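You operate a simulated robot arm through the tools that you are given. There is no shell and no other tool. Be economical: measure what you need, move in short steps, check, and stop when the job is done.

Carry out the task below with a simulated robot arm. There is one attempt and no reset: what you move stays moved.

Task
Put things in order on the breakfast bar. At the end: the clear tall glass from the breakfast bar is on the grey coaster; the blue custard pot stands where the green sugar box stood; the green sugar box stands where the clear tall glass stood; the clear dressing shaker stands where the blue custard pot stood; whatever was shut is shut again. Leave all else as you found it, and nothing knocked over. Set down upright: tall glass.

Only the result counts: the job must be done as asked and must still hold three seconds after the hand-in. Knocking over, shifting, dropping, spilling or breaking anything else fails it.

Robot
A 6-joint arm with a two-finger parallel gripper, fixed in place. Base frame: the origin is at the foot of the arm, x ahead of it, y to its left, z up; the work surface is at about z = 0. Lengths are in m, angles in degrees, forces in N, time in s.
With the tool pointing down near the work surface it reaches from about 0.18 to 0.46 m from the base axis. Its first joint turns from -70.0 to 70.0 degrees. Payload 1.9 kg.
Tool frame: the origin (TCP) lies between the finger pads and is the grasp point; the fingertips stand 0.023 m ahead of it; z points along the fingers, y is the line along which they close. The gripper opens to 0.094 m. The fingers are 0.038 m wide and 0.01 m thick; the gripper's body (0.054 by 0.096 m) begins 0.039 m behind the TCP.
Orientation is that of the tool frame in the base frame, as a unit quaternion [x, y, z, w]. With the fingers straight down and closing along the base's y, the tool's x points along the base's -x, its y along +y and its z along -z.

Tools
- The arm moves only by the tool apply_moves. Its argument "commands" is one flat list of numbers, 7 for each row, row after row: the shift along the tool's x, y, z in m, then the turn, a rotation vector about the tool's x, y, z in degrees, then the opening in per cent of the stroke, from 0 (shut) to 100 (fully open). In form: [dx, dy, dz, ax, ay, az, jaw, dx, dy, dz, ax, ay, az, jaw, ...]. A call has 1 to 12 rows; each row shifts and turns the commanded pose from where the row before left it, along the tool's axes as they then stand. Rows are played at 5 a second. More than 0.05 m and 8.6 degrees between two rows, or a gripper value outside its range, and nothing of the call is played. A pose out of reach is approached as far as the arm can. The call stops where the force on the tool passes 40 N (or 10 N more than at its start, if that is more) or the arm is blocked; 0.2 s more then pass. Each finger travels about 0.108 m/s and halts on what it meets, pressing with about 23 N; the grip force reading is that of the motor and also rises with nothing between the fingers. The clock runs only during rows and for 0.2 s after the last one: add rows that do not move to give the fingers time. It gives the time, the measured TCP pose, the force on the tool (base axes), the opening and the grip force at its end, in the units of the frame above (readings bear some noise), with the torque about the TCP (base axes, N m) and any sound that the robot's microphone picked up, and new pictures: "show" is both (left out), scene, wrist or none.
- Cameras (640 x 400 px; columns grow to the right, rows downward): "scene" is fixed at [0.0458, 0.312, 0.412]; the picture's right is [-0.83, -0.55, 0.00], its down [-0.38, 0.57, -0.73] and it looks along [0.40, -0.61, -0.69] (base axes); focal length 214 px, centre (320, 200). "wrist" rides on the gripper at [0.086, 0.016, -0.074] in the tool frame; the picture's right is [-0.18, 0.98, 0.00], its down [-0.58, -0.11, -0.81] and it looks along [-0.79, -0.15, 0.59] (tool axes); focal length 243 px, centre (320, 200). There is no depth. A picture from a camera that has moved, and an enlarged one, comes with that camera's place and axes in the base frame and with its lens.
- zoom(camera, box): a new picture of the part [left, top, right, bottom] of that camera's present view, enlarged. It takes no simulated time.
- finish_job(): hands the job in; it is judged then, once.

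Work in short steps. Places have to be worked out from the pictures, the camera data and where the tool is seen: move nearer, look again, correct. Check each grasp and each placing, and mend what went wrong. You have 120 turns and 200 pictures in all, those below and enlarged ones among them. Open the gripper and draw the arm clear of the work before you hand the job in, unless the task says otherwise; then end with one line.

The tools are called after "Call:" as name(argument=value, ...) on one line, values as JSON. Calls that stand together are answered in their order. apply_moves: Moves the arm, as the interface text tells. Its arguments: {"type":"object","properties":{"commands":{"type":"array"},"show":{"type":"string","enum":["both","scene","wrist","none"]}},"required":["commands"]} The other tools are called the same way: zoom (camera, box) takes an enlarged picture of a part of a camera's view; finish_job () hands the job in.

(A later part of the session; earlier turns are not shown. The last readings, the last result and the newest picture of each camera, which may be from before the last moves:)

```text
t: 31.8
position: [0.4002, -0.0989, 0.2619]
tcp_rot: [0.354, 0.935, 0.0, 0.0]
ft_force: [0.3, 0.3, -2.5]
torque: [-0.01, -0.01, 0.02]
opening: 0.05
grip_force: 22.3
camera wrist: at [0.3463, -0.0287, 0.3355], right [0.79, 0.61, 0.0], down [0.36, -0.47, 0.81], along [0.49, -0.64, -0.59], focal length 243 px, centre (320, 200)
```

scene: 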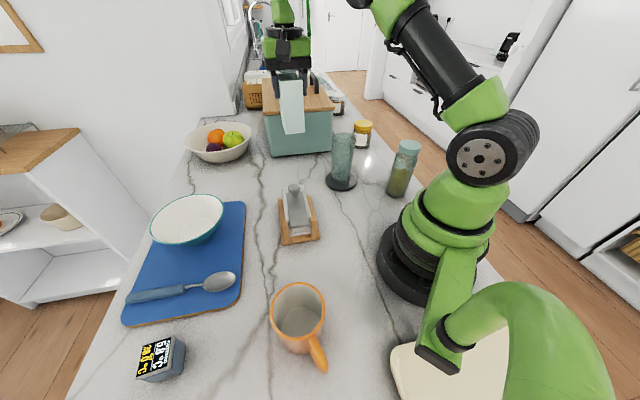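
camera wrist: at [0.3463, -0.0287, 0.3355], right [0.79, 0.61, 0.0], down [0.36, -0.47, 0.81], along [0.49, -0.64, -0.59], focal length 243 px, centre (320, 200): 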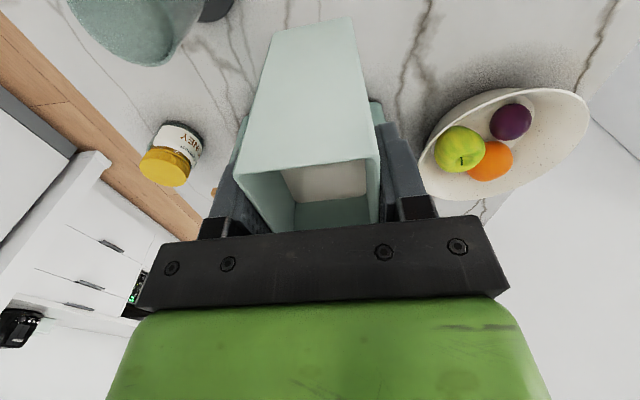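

Clear. Moving outward while lowering.

Call:
apply_moves(commands=[-0.005, 0.0115, 0.035, 0, 0, 0, 30, -0.005, 0.0115, 0.035, 0, 0, 0, 30, -0.0048, 0.0115, 0.03, 0, 0, 0, 30, 0, 0, 0.03, 0, 0, 0, 30, 0, 0, 0.022, 0, 0, 0, 30, 0, 0, 0, 0, 0, 0, 30])

```text
t: 33.2
position: [0.4328, -0.0856, 0.1106]
tcp_rot: [0.354, 0.935, 0.0, 0.0]
ft_force: [0.5, -0.4, -2.7]
torque: [0.03, 0.0, 0.02]
opening: 0.0497
grip_force: 22.8
camera wrist: at [0.3792, -0.0145, 0.1848], right [0.79, 0.61, 0.0], down [0.36, -0.47, 0.81], along [0.49, -0.64, -0.59], focal length 243 px, centre (320, 200)
```

scene: 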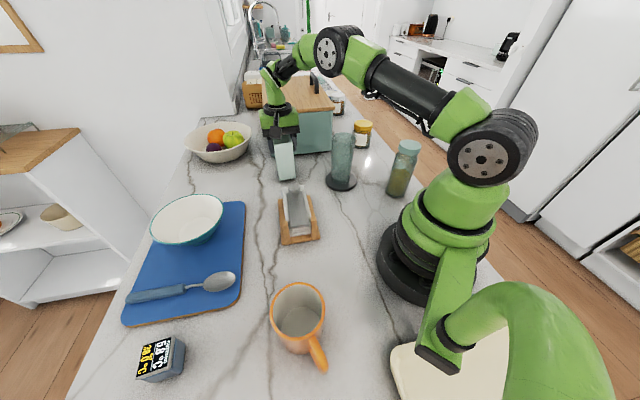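
wrist: 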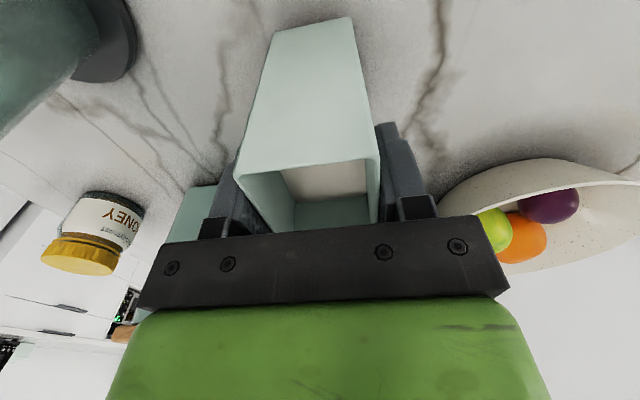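

Lowering to contact with slight correction.

Call:
apply_moves(commands=[0, 0.002, 0.005, 0, 0, 0, 30, 0, 0, 0.003, 0, 0, 0, 30, 0, 0, 0.002, 0, 0, 0, 30, 0, 0, 0, 0, 0, 0, 30], show="none")

```text
t: 34.2
position: [0.4334, -0.0814, 0.1019]
tcp_rot: [0.354, 0.935, 0.0, 0.001]
ft_force: [-0.1, 0.8, -1.9]
torque: [-0.01, 0.03, 0.0]
opening: 0.0502
grip_force: 23.0
```

Call:
apply_moves(commands=[0, 0, 0.0015, 0, 0, 0, 30, 0, 0, 0, 0, 0, 0, 30], show="none")

```text
t: 34.8
position: [0.4322, -0.0819, 0.1011]
tcp_rot: [0.354, 0.935, 0.0, 0.001]
ft_force: [-3.4, -2.3, 9.4]
torque: [0.08, 0.55, 0.1]
opening: 0.0497
grip_force: 22.8
```

Contact made; release.

Call:
apply_moves(commands=[0, 0, -0.0005, 0, 0, 0, 50, 0, 0, 0, 0, 0, 0, 75, 0, 0, 0, 0, 0, 0, 100, 0, 0, 0, 0, 0, 0, 100])

Call:
zoom(camera="scene", box=[220, 90, 380, 200])

```text
t: 35.8
position: [0.4328, -0.0803, 0.1011]
tcp_rot: [0.354, 0.935, 0.001, 0.0]
ft_force: [-0.6, -0.2, 0.4]
torque: [0.01, 0.0, 0.02]
opening: 0.094
grip_force: 0.1
camera wrist: at [0.379, -0.0119, 0.1749], right [0.79, 0.61, 0.0], down [0.36, -0.47, 0.81], along [0.5, -0.64, -0.59], focal length 243 px, centre (320, 200)
```

scene: 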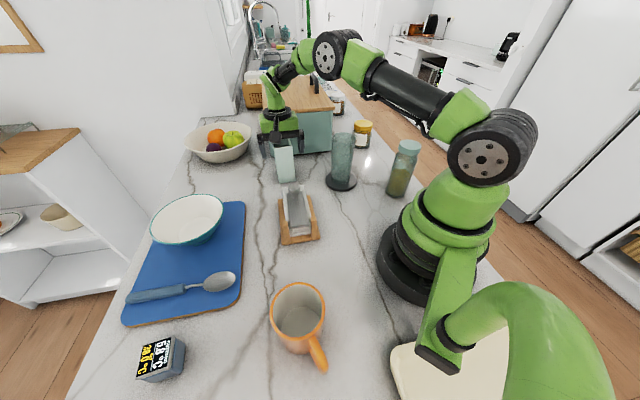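
wrist: 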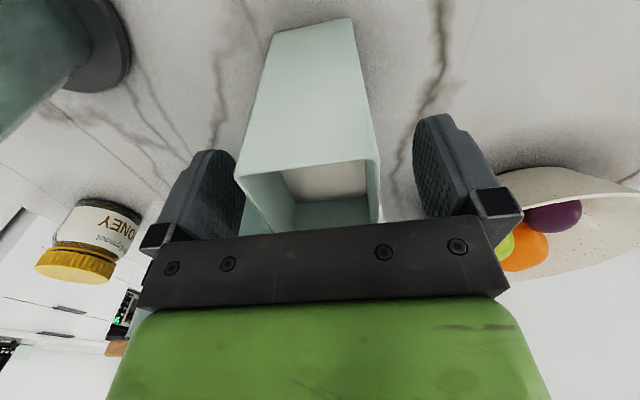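

```text
3.64 times, centred on (300, 145) of scene
camera zoom: at [0.0458, 0.312, 0.412], right [-0.83, -0.55, 0.0], down [-0.38, 0.57, -0.73], along [0.4, -0.61, -0.69], focal length 780 px, centre (393, 400)
```

zoom: 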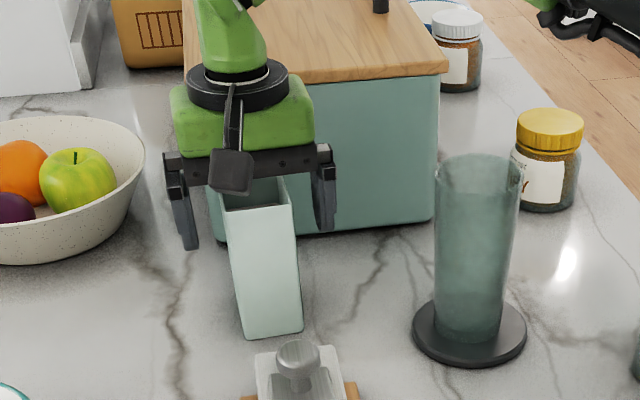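

Sugar box placed well. Now I'll raise, retreat and swing toward the custard pot.

Call:
apply_moves(commands=[0, 0, -0.045, 0, 0, 0, 100, 0, 0, -0.045, 0, 0, 0, 100, 0.0383, -0.0074, -0.02, 0, 0, 0, 100, 0.0383, -0.0074, -0.02, 0, 0, 0, 100, 0.0383, -0.0074, -0.02, 0, 0, 0, 100, 0.0383, -0.0074, -0.01, 0, 0, 0, 100, 0, 0, 0, 0, 0, -8.5, 100, 0, 0, 0, 0, 0, -8.5, 100, 0, 0, 0, 0, 0, -8.5, 100, 0, 0, 0, 0, 0, -8.5, 100, 0, 0, 0, 0, 0, -8.5, 100, 0, 0, 0, 0, 0, -8.5, 100], show="scene")

Call:
apply_moves(commands=[0, 0, 0, 0, 0, -8.5, 100, 0, 0, 0, 0, 0, -8.5, 100, 0, 0, 0, 0, 0, -8.5, 100, 0, 0, 0, 0, 0, -8.5, 100, 0, 0, 0, 0, 0, -8.5, 100, 0, 0, 0, 0, 0, -3, 100, -0.0276, 0.0419, 0, 0, 0, 0, 100, -0.0276, 0.0419, 0, 0, 0, 0, 100, -0.0276, 0.0419, 0, 0, 0, 0, 100, -0.0276, 0.0419, 0, 0, 0, 0, 100, -0.0276, 0.0419, 0, 0, 0, 0, 100, -0.0276, 0.0419, 0, 0, 0, 0, 100])

```text
t: 38.4
position: [0.2982, -0.0019, 0.2595]
tcp_rot: [-0.085, 0.996, 0.0, 0.0]
ft_force: [0.5, 0.8, 1.3]
torque: [0.04, 0.01, 0.0]
opening: 0.0938
grip_force: 0.1
```

scene: 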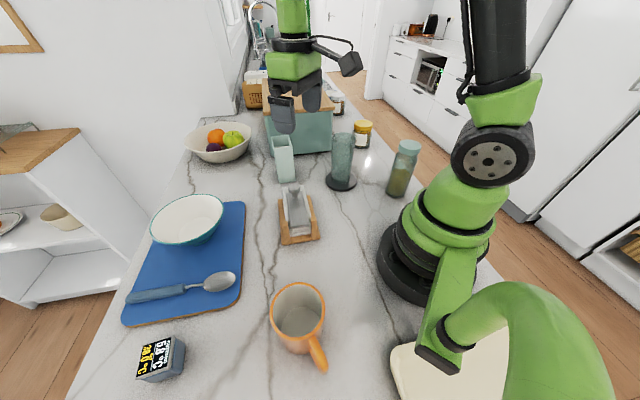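

```text
refused: row 7 steps farther than a row can; nothing moved
```

Row slightly too long; resending in parts.

Call:
apply_moves(commands=[0, 0, 0, 0, 0, -8.5, 100, 0, 0, 0, 0, 0, -8.5, 100, 0, 0, 0, 0, 0, -8.5, 100, 0, 0, 0, 0, 0, -8.5, 100, 0, 0, 0, 0, 0, -8.5, 100, -0.0273, 0.0413, 0, 0, 0, -3, 100, -0.0273, 0.0413, 0, 0, 0, 0, 100, -0.0273, 0.0413, 0, 0, 0, 0, 100, -0.0273, 0.0413, 0, 0, 0, 0, 100, -0.0273, 0.0413, 0, 0, 0, 0, 100, -0.0273, 0.0413, 0, 0, 0, 0, 100])

```text
t: 40.8
position: [0.193, 0.2773, 0.261]
tcp_rot: [-0.461, 0.887, 0.001, 0.0]
ft_force: [-0.1, -0.1, 0.1]
torque: [0.01, 0.03, 0.0]
opening: 0.0937
grip_force: 0.0
camera wrist: at [0.1315, 0.216, 0.3346], right [-0.7, 0.72, 0.0], down [0.42, 0.41, 0.81], along [0.58, 0.56, -0.59], focal length 243 px, centre (320, 200)
```

scene: 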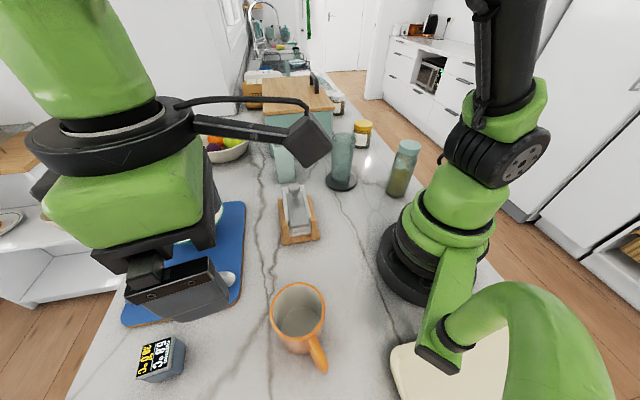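
wrist: 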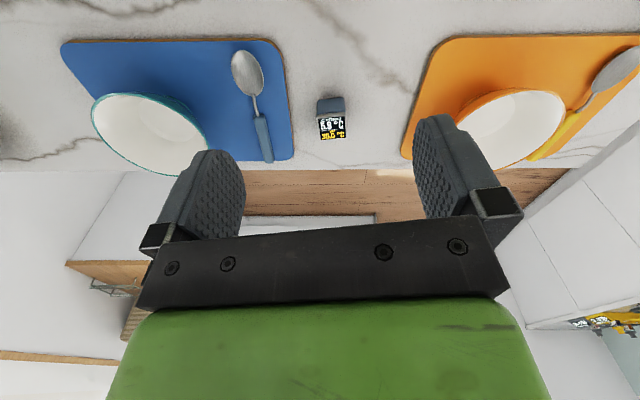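

Pot seen between the two mats; zooming.

Call:
zoom(camera="wrist", box=[280, 80, 380, 150])

```text
5.71 times, centred on (330, 115) of wrist
camera zoom: at [0.1315, 0.216, 0.3346], right [-0.7, 0.72, 0.0], down [0.42, 0.41, 0.81], along [0.58, 0.56, -0.59], focal length 1386 px, centre (263, 686)
```

zoom: 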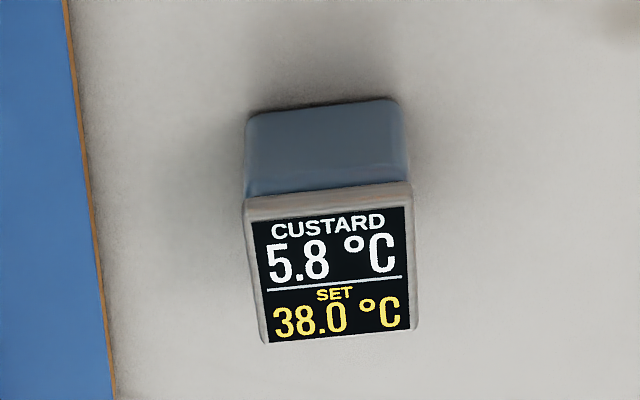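

The pot is about 4 cm wide and 4 cm high, centred near (0.277, 0.382) with heading ~50°. That's at the edge of reach. I'll narrow the jaws and approach to z 0.1.

Call:
apply_moves(commands=[0, 0, 0.02, 0, 0, 5, 76, -0.03, 0.0007, 0.035, 0, 0, 0, 76, -0.033, 0.0007, 0.035, 0, 0, 0, 76, -0.033, 0.0007, 0.035, 0, 0, 0, 76, -0.0332, 0.0006, 0.035, 0, 0, 0, 76, 0, 0, 0, 0, 0, 0, 76])

```text
t: 42.2
position: [0.27, 0.3741, 0.099]
tcp_rot: [-0.423, 0.906, 0.0, -0.001]
ft_force: [0.2, 1.0, 0.1]
torque: [0.02, -0.01, 0.05]
opening: 0.0714
grip_force: 0.1
camera wrist: at [0.2042, 0.3192, 0.1728], right [-0.63, 0.77, 0.0], down [0.46, 0.38, 0.81], along [0.62, 0.51, -0.59], focal length 243 px, centre (320, 200)
```

scene: 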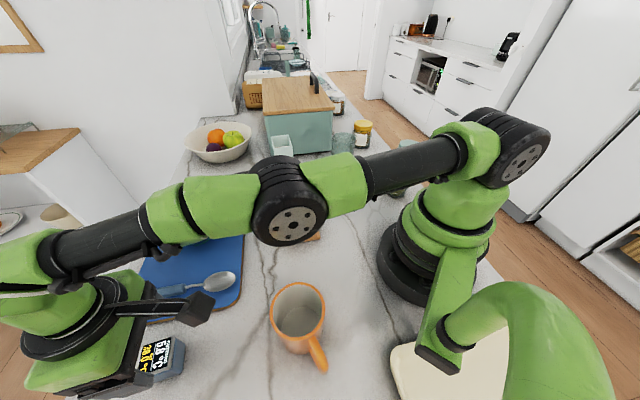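
wrist: 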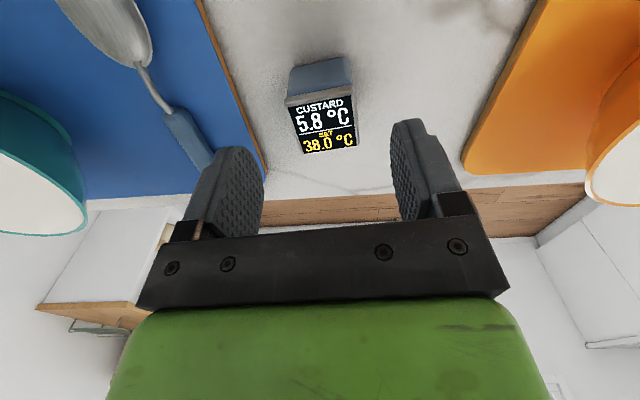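

The pot sits ~1 cm beyond the tool axis. I'll tilt the tool 8° outward for reach and go down along the tool axis.

Call:
apply_moves(commands=[0, 0, 0, 0, -8, 0, 76, 0, 0, 0.023, 0, 0, 0, 76, 0, 0, 0.023, 0, 0, 0, 76, 0, 0, 0.02, 0, 0, 0, 76, 0, 0, 0, 0, 0, 0, 76])

```text
t: 43.4
position: [0.2777, 0.3817, 0.0352]
tcp_rot: [-0.422, 0.904, 0.029, 0.064]
ft_force: [-0.2, -0.8, -0.3]
torque: [0.0, 0.02, 0.0]
opening: 0.0713
grip_force: 0.0
camera wrist: at [0.2044, 0.3196, 0.0945], right [-0.64, 0.77, 0.03], down [0.38, 0.29, 0.88], along [0.67, 0.57, -0.48], focal length 243 px, centre (320, 200)
```

scene: 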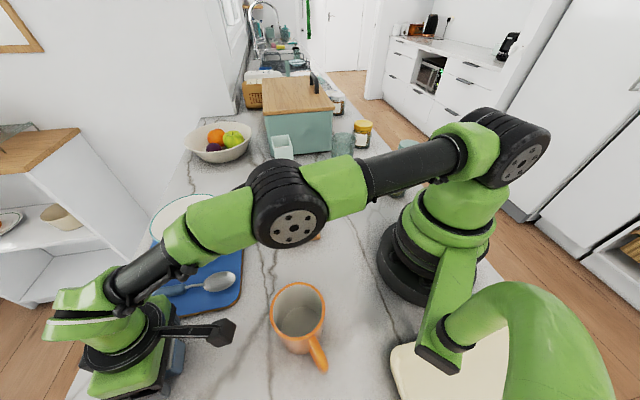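
wrist: 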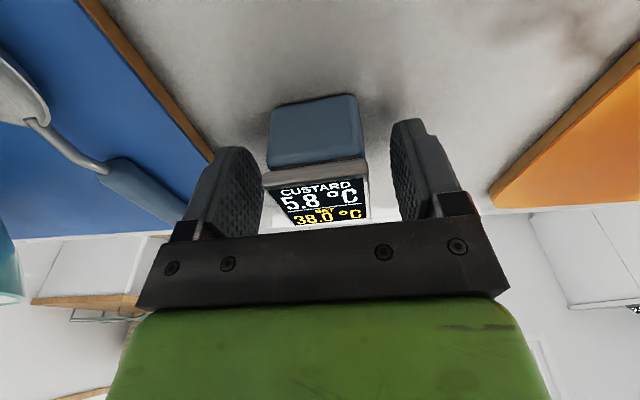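

Well placed. I'll go 5 mm lower and close.

Call:
apply_moves(commands=[0, 0, 0.005, 0, 0, 0, 76, 0, 0, 0, 0, 0, 0, 55, 0, 0, 0, 0, 0, 0, 35, 0, 0, 0, 0, 0, 0, 25, 0, 0, 0, 0, 0, 0, 25], show="wrist")

```text
t: 44.6
position: [0.2774, 0.3827, 0.0287]
tcp_rot: [-0.422, 0.904, 0.03, 0.063]
ft_force: [1.2, 1.1, 1.3]
torque: [-0.01, 0.03, 0.01]
opening: 0.0419
grip_force: 22.7
camera wrist: at [0.2044, 0.3207, 0.0905], right [-0.64, 0.77, 0.03], down [0.38, 0.29, 0.88], along [0.67, 0.57, -0.48], focal length 243 px, centre (320, 200)
```

wrist: 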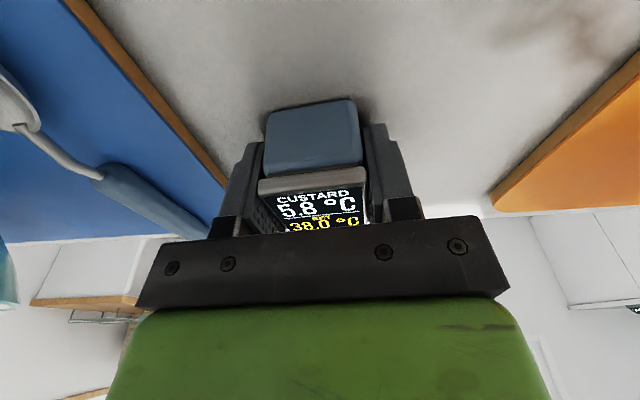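

The pot is gripped (0.042), with its centre at about (0.2776, 0.383). I'll lift and retract keeping the tilt, rotating about the vertical.

Call:
apply_moves(commands=[-0.007, 0, -0.0485, 0, 0, 0, 25, 0.0255, 0, -0.0339, 0, 0, 0, 25, 0.0255, 0, -0.0339, 0, 0, 0, 25, 0.0255, 0, -0.0339, 0, 0, 0, 25, 0.0255, 0, -0.0339, 0, 0, 0, 25, 0.0255, 0, -0.0339, 0, 0, 0, 25, 0, 0, 0, 1.18, 0, 8.41, 25, 0, 0, 0, 1.18, 0, 8.41, 25, 0, 0, 0, 1.18, 0, 8.41, 25, 0, 0, 0, 1.18, 0, 8.41, 25, 0, 0, 0, 1.18, 0, 8.41, 25])

```text
t: 47.0
position: [0.1817, 0.2675, 0.2296]
tcp_rot: [-0.064, 0.996, 0.004, 0.069]
ft_force: [0.2, 0.3, -1.5]
torque: [0.0, -0.02, 0.02]
opening: 0.0417
grip_force: 22.9
camera wrist: at [0.0851, 0.2723, 0.2901], right [0.05, 1.0, 0.03], down [0.47, -0.05, 0.88], along [0.88, -0.04, -0.48], focal length 243 px, centre (320, 200)
```

scene: 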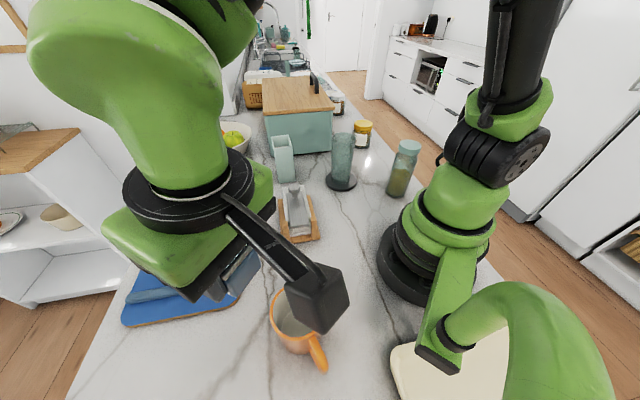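
wrist: 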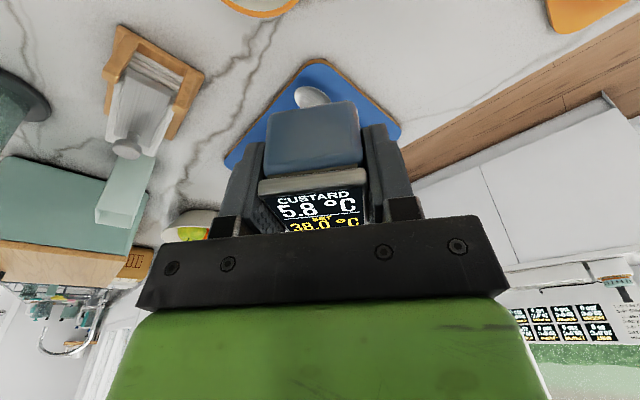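

Holding well. Moving across to the middle while turning.

Call:
apply_moves(commands=[-0.0089, -0.0398, 0.00125, 0, 0, 0, 25, -0.0089, -0.0398, 0.00125, 0, 0, 0, 25, -0.0089, -0.0398, 0.00125, 0, 0, 0, 25, -0.0089, -0.0398, 0.00125, 0, 0, 0, 25, -0.0089, -0.0398, 0.00125, 0, 0, 0, 25, -0.0089, -0.0398, 0.00125, 0, 0, 0, 25, -0.0089, -0.0398, 0.00125, 0, 0, 0, 25, 0, 0, 0, 1.18, 0, 8.41, 25, 0, 0, 0, 1.18, 0, 8.41, 25, 0, 0, 0, 1.18, 0, 8.41, 25, 0, 0, 0, 1.18, 0, 8.41, 25, 0, 0, 0, 1.18, 0, 8.41, 25], show="none")

Call:
apply_moves(commands=[0, 0, 0, 1.18, 0, 8.41, 25, -0.02506, -0.0365, 0.00352, 0, 0, 0, 25, -0.02506, -0.0365, 0.00352, 0, 0, 0, 25, -0.02506, -0.0365, 0.00352, 0, 0, 0, 25, -0.02506, -0.0365, 0.00352, 0, 0, 0, 25, -0.02506, -0.0365, 0.00352, 0, 0, 0, 25, -0.02506, -0.0365, 0.00352, 0, 0, 0, 25, -0.02506, -0.0365, 0.00352, 0, 0, 0, 25, 0, 0, 0, 0, 0, 0, 25])

```text
t: 49.6
position: [0.2811, 0.0006, 0.2289]
tcp_rot: [0.301, 0.951, -0.021, 0.067]
ft_force: [0.0, 0.2, -1.5]
torque: [-0.02, -0.01, 0.03]
opening: 0.042
grip_force: 23.3
```

```text
t: 51.6
position: [0.2355, -0.3083, 0.2301]
tcp_rot: [0.369, 0.927, -0.026, 0.064]
ft_force: [0.1, 0.1, -1.1]
torque: [0.0, 0.01, 0.02]
opening: 0.0417
grip_force: 23.1
camera wrist: at [0.1784, -0.2294, 0.2911], right [0.81, 0.59, 0.03], down [0.26, -0.4, 0.88], along [0.53, -0.7, -0.48], focal length 243 px, centre (320, 200)
```

scene: 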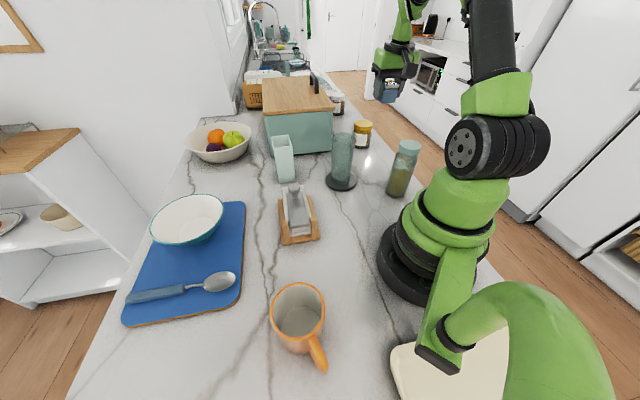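
wrist: 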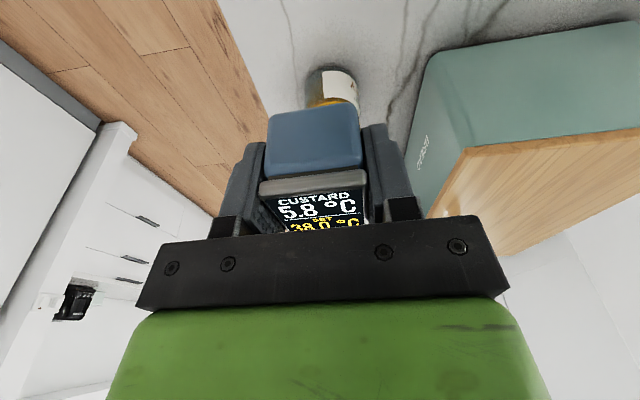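

The camera boom would come close to the shaker at this heading, so I'll turn 27° further, which puts it between shaker and glass. Then I'll descend partway and check.

Call:
apply_moves(commands=[0.002, 0, 0, 1.18, 0, 8.41, 25, 0, 0, 0, 1.18, 0, 8.41, 25, 0, 0, 0, 1.18, 0, 8.41, 25, 0, 0, 0, 0.28, 0, 1.98, 25, 0.0056, 0, 0.0396, 0, 0, 0, 25, 0.0056, 0, 0.0396, 0, 0, 0, 25, 0.0042, 0, 0.0297, 0, 0, 0, 25])

Call:
zoom(camera="scene", box=[310, 80, 450, 200])

```text
t: 53.2
position: [0.2328, -0.3071, 0.1193]
tcp_rot: [0.579, 0.812, -0.041, 0.057]
ft_force: [0.5, 0.2, -1.8]
torque: [-0.02, 0.01, -0.03]
opening: 0.042
grip_force: 22.8
camera wrist: at [0.2174, -0.2102, 0.18], right [0.99, 0.15, 0.03], down [0.05, -0.47, 0.88], along [0.14, -0.87, -0.48], focal length 243 px, centre (320, 200)
```

scene: 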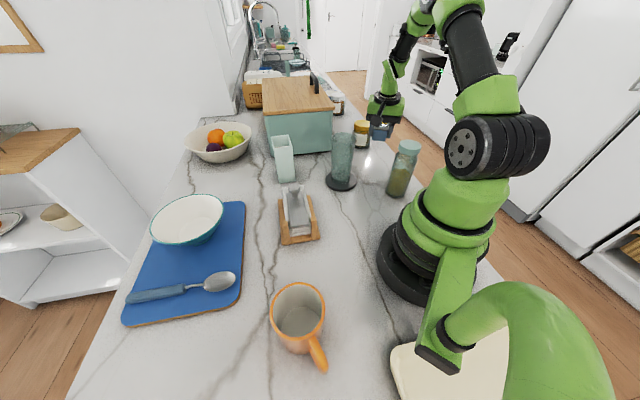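
wrist: 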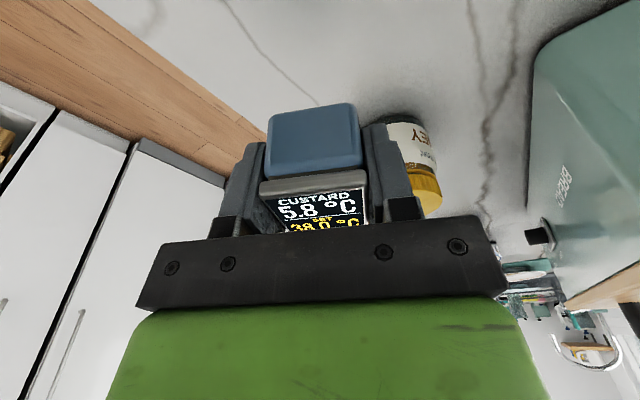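

```text
3.33 times, centred on (380, 140) of scene
camera zoom: at [0.0458, 0.312, 0.412], right [-0.83, -0.55, 0.0], down [-0.38, 0.57, -0.73], along [0.4, -0.61, -0.69], focal length 715 px, centre (120, 400)
```

zoom: 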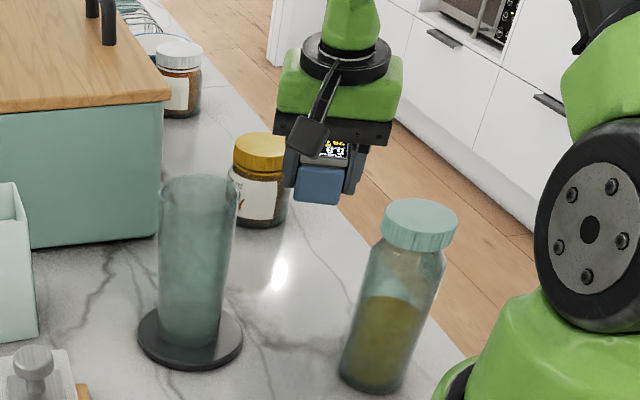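

Clear gap both sides. Descending.

Call:
apply_moves(commands=[0.0049, 0, 0.0347, 0, 0, 0, 25, 0.0049, 0, 0.0347, 0, 0, 0, 25, 0.0021, 0, 0.0149, 0, 0, 0, 25, 0, 0, 0, 0, 0, 0, 25])

```text
t: 54.2
position: [0.2344, -0.3066, 0.0337]
tcp_rot: [0.579, 0.813, -0.04, 0.057]
ft_force: [-0.1, -0.2, -2.0]
torque: [-0.01, -0.01, 0.0]
opening: 0.0419
grip_force: 23.1
camera wrist: at [0.2189, -0.2105, 0.0938], right [0.99, 0.15, 0.03], down [0.05, -0.47, 0.88], along [0.14, -0.87, -0.48], focal length 243 px, centre (320, 200)
```

scene: 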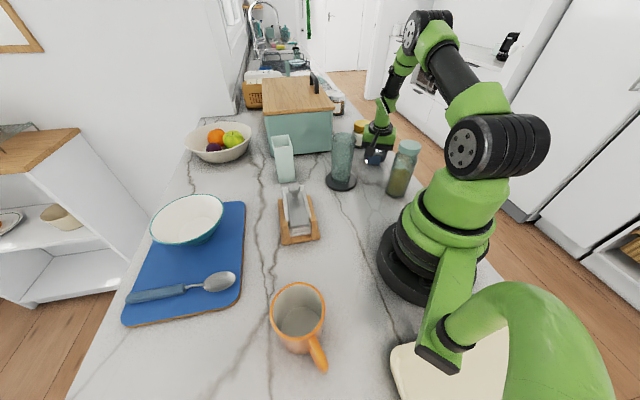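
wrist: 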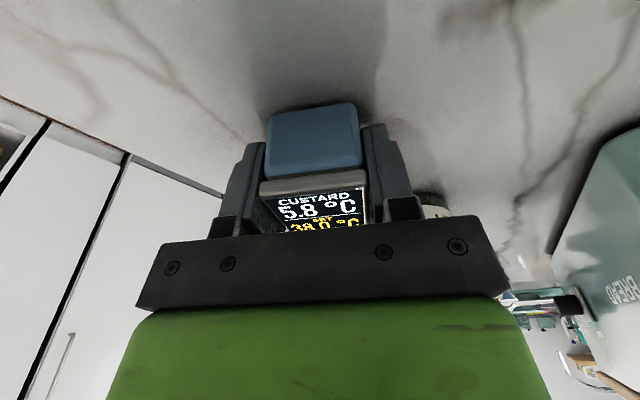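

Fine steps down to contact.

Call:
apply_moves(commands=[0.0004, 0, 0.003, 0, 0, 0, 25, 0.0002, 0, 0.0015, 0, 0, 0, 25, 0, 0, 0, 0, 0, 0, 25], show="none")

```text
t: 55.0
position: [0.2333, -0.3061, 0.029]
tcp_rot: [0.578, 0.813, -0.04, 0.057]
ft_force: [0.3, 1.5, 0.6]
torque: [0.0, -0.09, 0.03]
opening: 0.0419
grip_force: 22.9
```

Weight is borne by the counter (force went from −2 to +0.6 N). Releasing.

Call:
apply_moves(commands=[0, 0, 0.0005, 0, 0, 0, 25, 0, 0, 0, 0, 0, 0, 50, 0, 0, 0, 0, 0, 0, 75, 0, 0, 0, 0, 0, 0, 75])

```text
t: 56.0
position: [0.2331, -0.306, 0.0286]
tcp_rot: [0.578, 0.813, -0.041, 0.058]
ft_force: [0.8, 0.0, -0.2]
torque: [-0.01, -0.01, 0.0]
opening: 0.0704
grip_force: 0.0
camera wrist: at [0.218, -0.2093, 0.0899], right [0.99, 0.15, 0.03], down [0.05, -0.47, 0.88], along [0.14, -0.87, -0.48], focal length 243 px, centre (320, 200)
```

scene: 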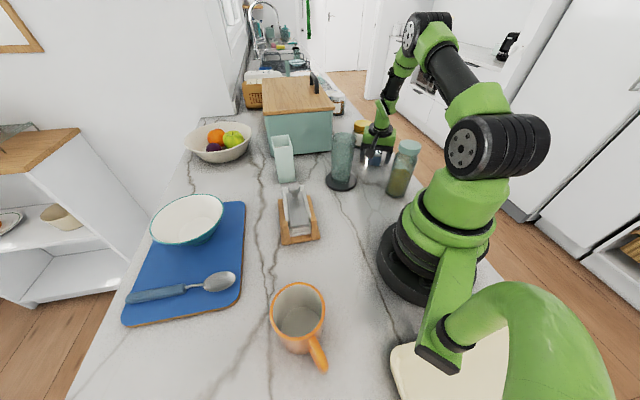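
wrist: 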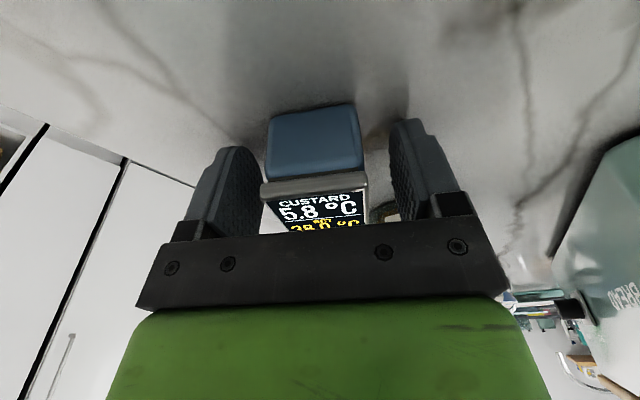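

Pot stands upright where the box stood. I'll withdraw along the tool axis, reduce the tilt to 5°, and hover over the shaker.

Call:
apply_moves(commands=[0, 0, -0.042, 0, 0, 0, 75, 0, 0, -0.042, 0, 0, 0, 75, 0, 0, -0.042, 0, 0, 0, 100, 0, 0, -0.042, 0, 0, 0, 100, 0, 0, -0.042, 0, 0, 0, 100, 0, 0, -0.042, 0, 0, 0, 100, 0, 0, 0, 0, 3, 0, 100, 0, 0, 0, 0.74, 0, 8.4, 100, 0.0281, -0.0294, -0.0025, 0, 0, 0, 100, 0.0281, -0.0294, -0.0025, 0, 0, 0, 100, 0.0281, -0.0294, -0.0025, 0, 0, 0, 100])

Call:
zoom(camera="scene", box=[310, 90, 450, 210])

```text
t: 58.4
position: [0.1171, -0.2029, 0.2804]
tcp_rot: [0.638, 0.769, -0.028, 0.034]
ft_force: [-0.1, -0.4, -0.4]
torque: [-0.02, 0.03, -0.03]
opening: 0.094
grip_force: 0.0
camera wrist: at [0.1177, -0.1086, 0.347], right [1.0, 0.0, 0.02], down [-0.01, -0.52, 0.85], along [0.01, -0.85, -0.52], focal length 243 px, centre (320, 200)
```

scene: 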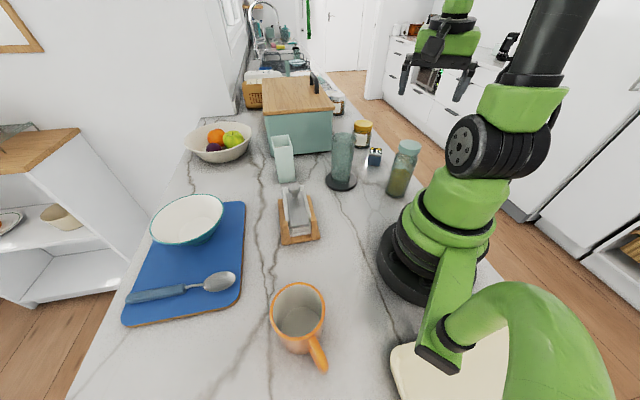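
wrist: 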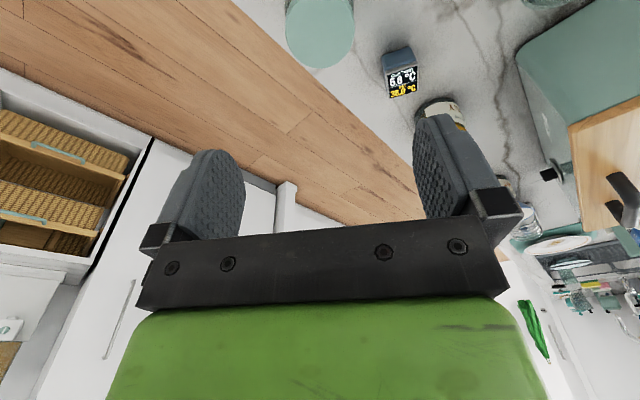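

```text
3.33 times, centred on (380, 150) of scene
camera zoom: at [0.0458, 0.312, 0.412], right [-0.83, -0.55, 0.0], down [-0.38, 0.57, -0.73], along [0.4, -0.61, -0.69], focal length 715 px, centre (120, 367)
```

zoom: 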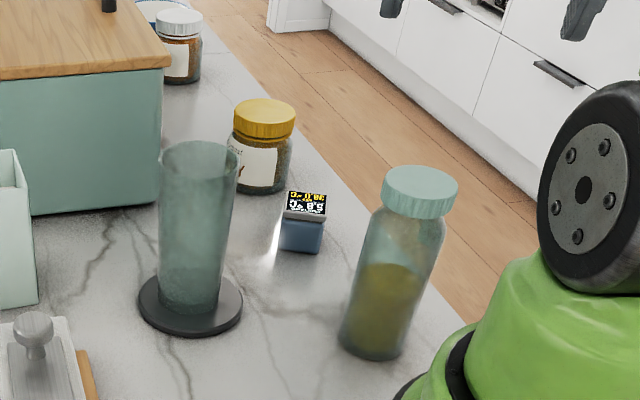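

The shaker is around (0.120, −0.197), top about z 0.15, and laterally centred. I'll descend to z≈0.185 and check.

Call:
apply_moves(commands=[0.0088, 0, 0.032, 0, 0, 0, 100, 0.0028, 0, 0.032, 0, 0, 0, 100, 0.0028, 0, 0.031, 0, 0, 0, 100, 0, 0, 0, 0, 0, 0, 100])

```text
t: 59.4
position: [0.1184, -0.1997, 0.183]
tcp_rot: [0.638, 0.769, -0.028, 0.034]
ft_force: [-0.8, -0.5, 0.9]
torque: [0.03, -0.02, -0.02]
opening: 0.0939
grip_force: 0.0
camera wrist: at [0.1186, -0.1052, 0.2491], right [1.0, 0.0, 0.02], down [-0.01, -0.52, 0.85], along [0.01, -0.85, -0.52], focal length 243 px, centre (320, 200)
```

scene: 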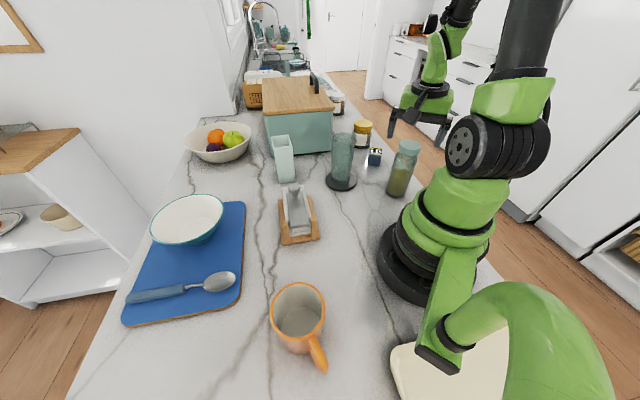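
wrist: 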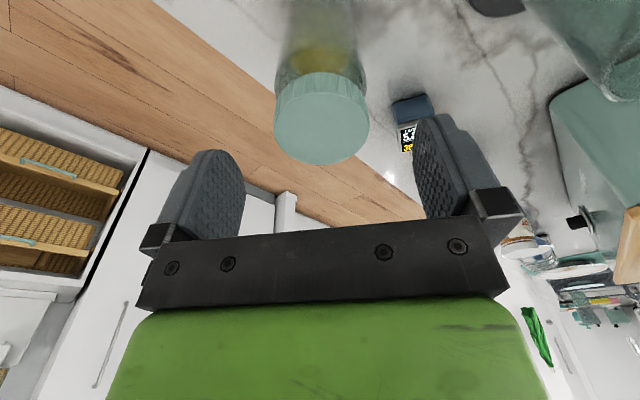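

Lid centre y ≈ −0.195. I'll shift back 4 mm and descend to z≈0.122.

Call:
apply_moves(commands=[0.0058, 0.001, 0.02, 0, 0, 0, 100, 0.0018, 0, 0.021, 0, 0, 0, 100, 0.0017, 0, 0.02, 0, 0, 0, 100, 0, 0, 0, 0, 0, 0, 100])

Call:
zoom(camera="scene", box=[330, 90, 450, 210])

```text
t: 60.4
position: [0.1177, -0.1947, 0.1228]
tcp_rot: [0.637, 0.769, -0.028, 0.034]
ft_force: [-0.4, 1.4, 0.8]
torque: [0.03, 0.0, 0.0]
opening: 0.0936
grip_force: 0.1
camera wrist: at [0.1178, -0.0998, 0.1889], right [1.0, 0.0, 0.02], down [-0.01, -0.52, 0.85], along [0.01, -0.85, -0.52], focal length 243 px, centre (320, 200)
```

scene: 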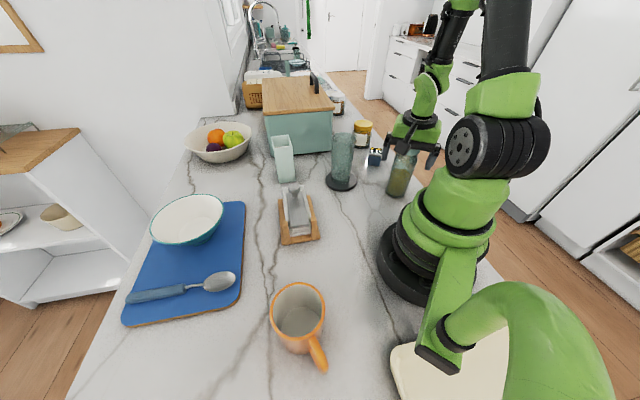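
wrist: 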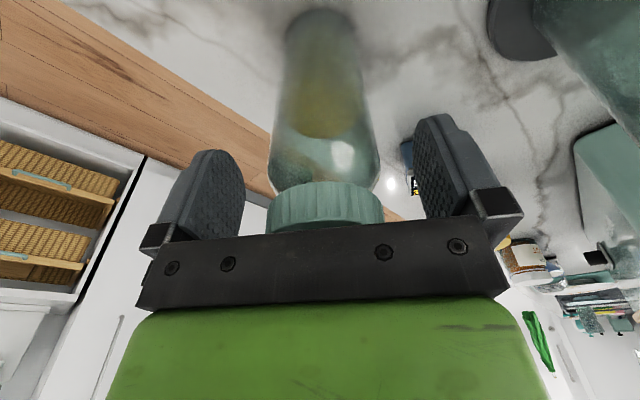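

```text
3.33 times, centred on (390, 150) of scene
camera zoom: at [0.0458, 0.312, 0.412], right [-0.83, -0.55, 0.0], down [-0.38, 0.57, -0.73], along [0.4, -0.61, -0.69], focal length 715 px, centre (87, 367)
```

zoom: 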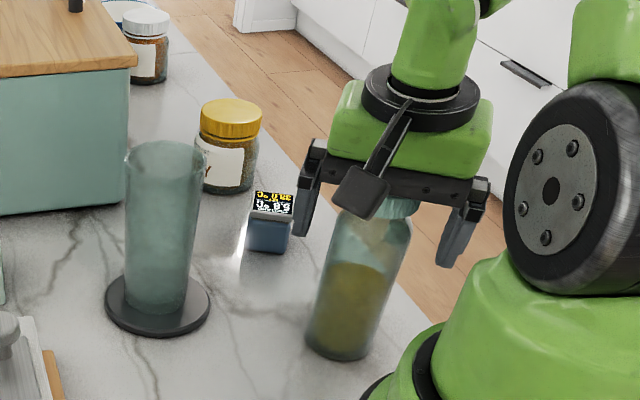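

Good alignment. Closing on the lid/shoulder.

Call:
apply_moves(commands=[0, 0.002, 0, 0, 0, 0, 80, 0, 0, 0, 0, 0, 0, 60, 0, 0, 0, 0, 0, 0, 40, 0, 0, 0, 0, 0, 0, 40, 0, 0, 0, 0, 0, 0, 40], show="wrist")

```text
t: 61.6
position: [0.1189, -0.1943, 0.1231]
tcp_rot: [0.637, 0.769, -0.029, 0.034]
ft_force: [-0.3, 0.6, 0.7]
torque: [0.07, -0.02, 0.04]
opening: 0.0557
grip_force: 22.7
camera wrist: at [0.1195, -0.0999, 0.1886], right [1.0, 0.0, 0.02], down [-0.01, -0.52, 0.85], along [0.01, -0.85, -0.52], focal length 243 px, centre (320, 200)
```

wrist: 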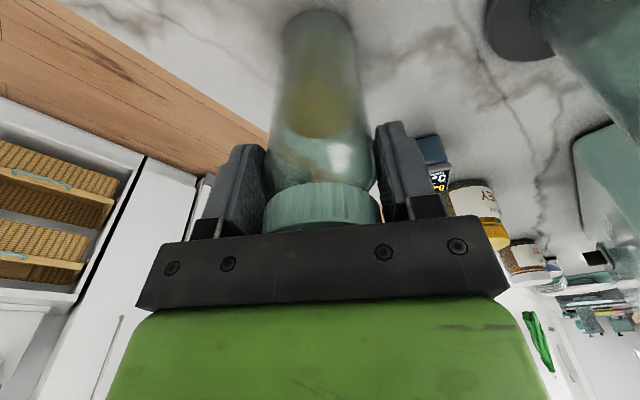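

Gripped (0.056). Test lift of 3 cm.

Call:
apply_moves(commands=[-0.0009, 0, -0.01, 0, 0, 0, 40, -0.0017, 0, -0.02, 0, 0, 0, 40, 0, 0, 0, 0, 0, 0, 40], show="both")

```text
t: 62.4
position: [0.1223, -0.1945, 0.1531]
tcp_rot: [0.637, 0.769, -0.028, 0.034]
ft_force: [-0.7, -0.9, -4.4]
torque: [0.03, 0.02, -0.01]
opening: 0.0558
grip_force: 23.6
camera wrist: at [0.1209, -0.0993, 0.2193], right [1.0, 0.0, 0.02], down [-0.01, -0.52, 0.85], along [0.01, -0.85, -0.52], focal length 243 px, centre (320, 200)
```

scene: 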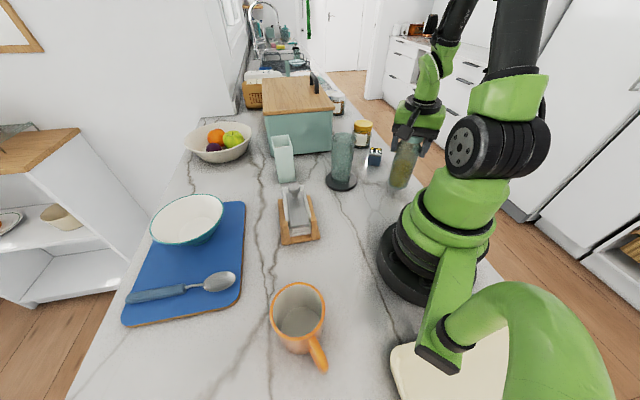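
wrist: 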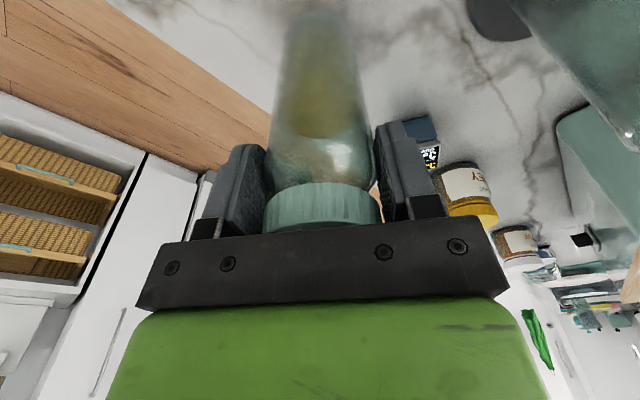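

Held firmly (≈4.4 N). Raising to z≈0.30 and turning.

Call:
apply_moves(commands=[-0.0032, 0, -0.0366, 0, 0, 0, 40, -0.0032, 0, -0.0366, 0, 0, 0, 40, -0.0032, 0, -0.0366, 0, 0, 0, 40, -0.0032, 0, -0.0366, 0, 0, 0, 40, 0, 0, 0, -0.735, 0, -8.4, 40, 0, 0, 0, -0.735, 0, -8.4, 40, 0, 0, 0, -0.735, 0, -8.4, 40, 0, 0, 0, -0.735, 0, -8.4, 40, 0, 0, 0, -0.735, 0, -8.4, 40, 0, 0, 0, -0.735, 0, -8.4, 40, 0, 0, 0, -0.735, 0, -8.4, 40, 0, 0, 0, -0.735, 0, -8.4, 40], show="scene")

```text
t: 65.0
position: [0.1213, -0.1935, 0.2977]
tcp_rot: [0.102, 0.994, -0.004, 0.043]
ft_force: [0.3, 0.2, -3.0]
torque: [0.04, -0.02, 0.0]
opening: 0.0558
grip_force: 23.0
```

scene: 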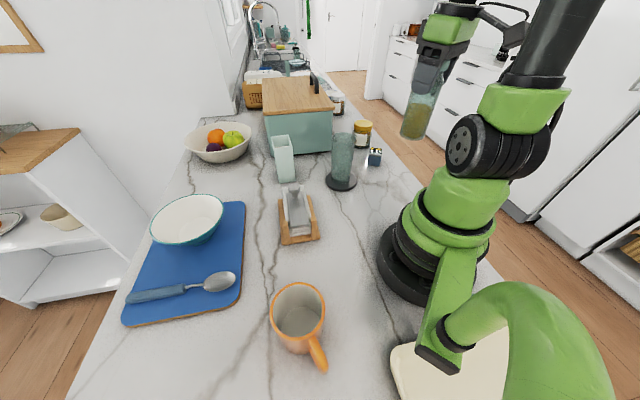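

Moving over the middle, then turning more.

Call:
apply_moves(commands=[-0.0212, 0.03435, 0.0019, 0, 0, 0, 40, -0.0212, 0.03435, 0.0019, 0, 0, 0, 40, -0.0212, 0.03435, 0.0019, 0, 0, 0, 40, -0.0212, 0.03435, 0.0019, 0, 0, 0, 40, -0.0212, 0.03435, 0.0019, 0, 0, 0, 40, -0.0212, 0.03435, 0.0019, 0, 0, 0, 40, 0, 0, 0, -0.735, 0, -8.4, 40, 0, 0, 0, -0.735, 0, -8.4, 40, 0, 0, 0, -0.735, 0, -8.4, 40, 0, 0, 0, -0.735, 0, -8.4, 40, 0, 0, 0, -0.735, 0, -8.4, 40, 0, 0, 0, -0.735, 0, -8.4, 40], show="scene")

```text
t: 67.6
position: [0.2878, -0.0183, 0.2975]
tcp_rot: [-0.332, 0.942, 0.015, 0.04]
ft_force: [-0.2, 0.4, -3.7]
torque: [-0.03, -0.01, -0.01]
opening: 0.0556
grip_force: 23.5
```

scene: 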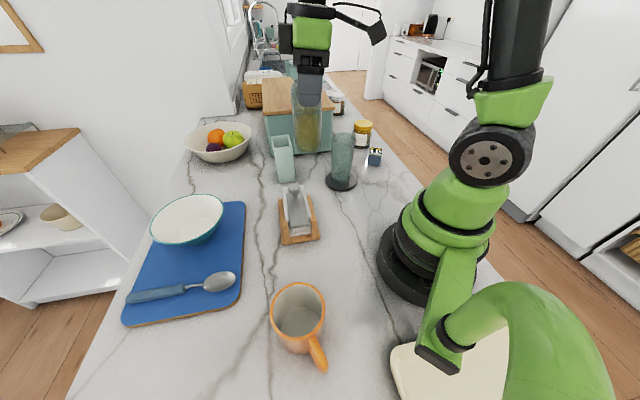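

Continuing to the +y side.

Call:
apply_moves(commands=[0, 0, 0, -0.735, 0, -8.4, 40, 0, 0, 0, -0.44, 0, -4.98, 40, -0.0243, 0.0357, 0.0021, 0, 0, 0, 40, -0.0243, 0.0357, 0.0021, 0, 0, 0, 40, -0.0243, 0.0357, 0.0021, 0, 0, 0, 40, -0.0243, 0.0357, 0.0021, 0, 0, 0, 40, -0.0243, 0.0357, 0.0021, 0, 0, 0, 40, -0.0243, 0.0357, 0.0021, 0, 0, 0, 40, -0.0243, 0.0357, 0.0021, 0, 0, 0, 40, 0, 0, 0, 0, 0, 0, 40])

```text
t: 69.8
position: [0.1947, 0.2685, 0.2978]
tcp_rot: [-0.438, 0.898, 0.019, 0.038]
ft_force: [0.1, 0.3, -3.0]
torque: [0.02, -0.03, 0.03]
opening: 0.0554
grip_force: 23.1
camera wrist: at [0.1259, 0.2061, 0.3638], right [-0.66, 0.75, 0.02], down [0.4, 0.34, 0.85], along [0.63, 0.57, -0.52], focal length 243 px, centre (320, 200)
```

scene: 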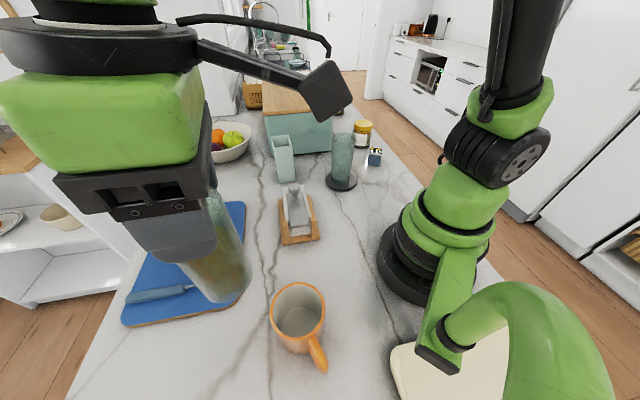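
wrist: 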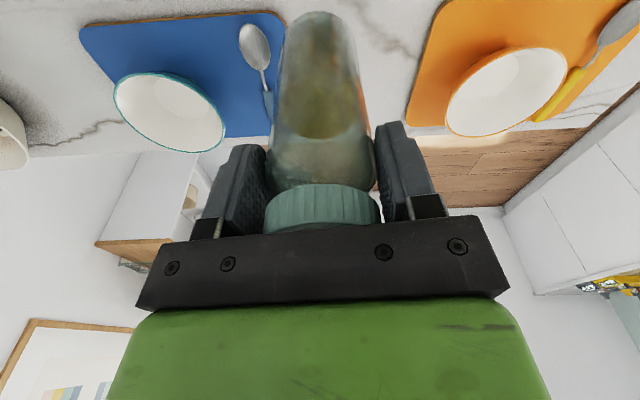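

Approaching the pot's old spot (0.2776, 0.383) while lowering.

Call:
apply_moves(commands=[-0.0252, 0.001, 0.0303, 0, 0, 0, 40, -0.0252, 0.001, 0.0303, 0, 0, 0, 40, -0.0252, 0.001, 0.0303, 0, 0, 0, 40, -0.0252, 0.001, 0.0303, 0, 0, 0, 40, -0.0252, 0.001, 0.0303, 0, 0, 0, 40, 0, 0, 0, 0, 0, 0, 40])

```text
t: 71.2
position: [0.275, 0.3823, 0.1572]
tcp_rot: [-0.439, 0.897, 0.019, 0.038]
ft_force: [-0.6, 0.1, -3.3]
torque: [0.01, -0.02, 0.0]
opening: 0.0557
grip_force: 23.3
camera wrist: at [0.2054, 0.3193, 0.2233], right [-0.66, 0.75, 0.01], down [0.4, 0.34, 0.85], along [0.63, 0.57, -0.52], focal length 243 px, centre (320, 200)
```

scene: 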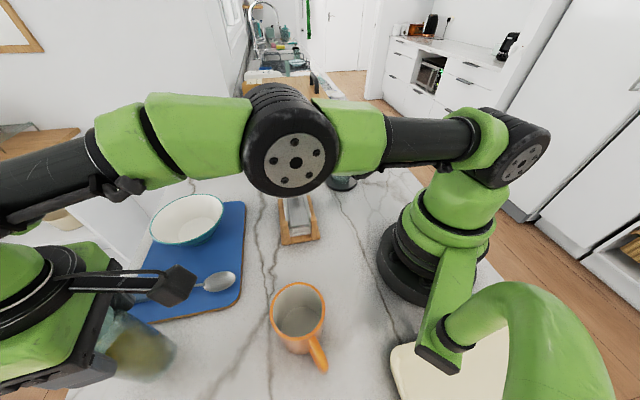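
wrist: 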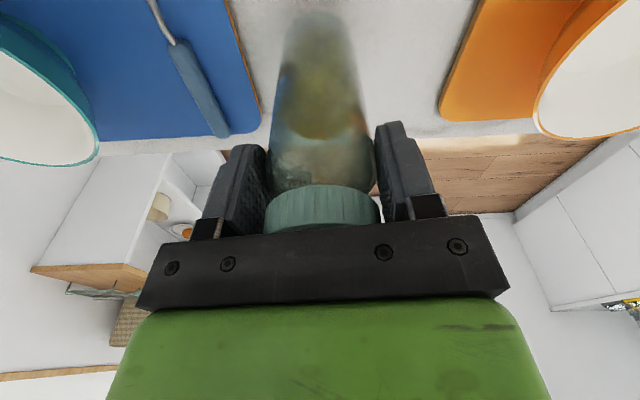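

On target. Lowering vertically.

Call:
apply_moves(commands=[0.0013, 0, 0.0149, 0, 0, 0, 40, 0.001, 0, 0.012, 0, 0, 0, 40, 0.0003, 0, 0.004, 0, 0, 0, 40, 0, 0, 0, 0, 0, 0, 40], show="wrist")

```text
t: 72.2
position: [0.277, 0.3819, 0.1267]
tcp_rot: [-0.438, 0.898, 0.019, 0.038]
ft_force: [0.1, -0.1, -2.9]
torque: [-0.03, 0.01, -0.02]
opening: 0.0557
grip_force: 22.9
camera wrist: at [0.2065, 0.319, 0.1923], right [-0.66, 0.75, 0.02], down [0.4, 0.34, 0.85], along [0.63, 0.57, -0.52], focal length 243 px, centre (320, 200)
```

wrist: 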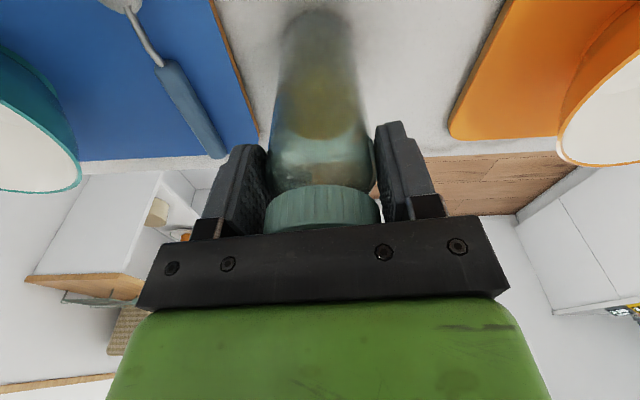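

Call:
apply_moves(commands=[0.0002, 0, 0.002, 0, 0, 0, 40, 0.0001, 0, 0.001, 0, 0, 0, 40, 0, 0, 0, 0, 0, 0, 40], show="none")

```text
t: 73.0
position: [0.2745, 0.3808, 0.1229]
tcp_rot: [-0.439, 0.898, 0.019, 0.038]
ft_force: [0.4, -0.2, -3.8]
torque: [-0.02, -0.03, -0.02]
opening: 0.0555
grip_force: 23.0
```

Not yet in contact; another 1 mm at a time.

Call:
apply_moves(commands=[0.0001, 0, 0.001, 0, 0, 0, 40, 0, 0, 0, 0, 0, 0, 40], show="none")

```text
t: 73.6
position: [0.2749, 0.3807, 0.123]
tcp_rot: [-0.44, 0.897, 0.019, 0.039]
ft_force: [0.3, -0.2, -3.3]
torque: [0.0, -0.03, 0.0]
opening: 0.0556
grip_force: 22.6
```

Call:
apply_moves(commands=[0.0001, 0, 0.001, 0, 0, 0, 40, 0.0001, 0, 0.0007, 0, 0, 0, 40, 0, 0, 0, 0, 0, 0, 40], show="none")

```text
t: 74.4
position: [0.2753, 0.3806, 0.1223]
tcp_rot: [-0.44, 0.897, 0.019, 0.04]
ft_force: [-4.9, -0.8, 13.1]
torque: [0.04, 0.11, -0.02]
opening: 0.0556
grip_force: 22.8
```

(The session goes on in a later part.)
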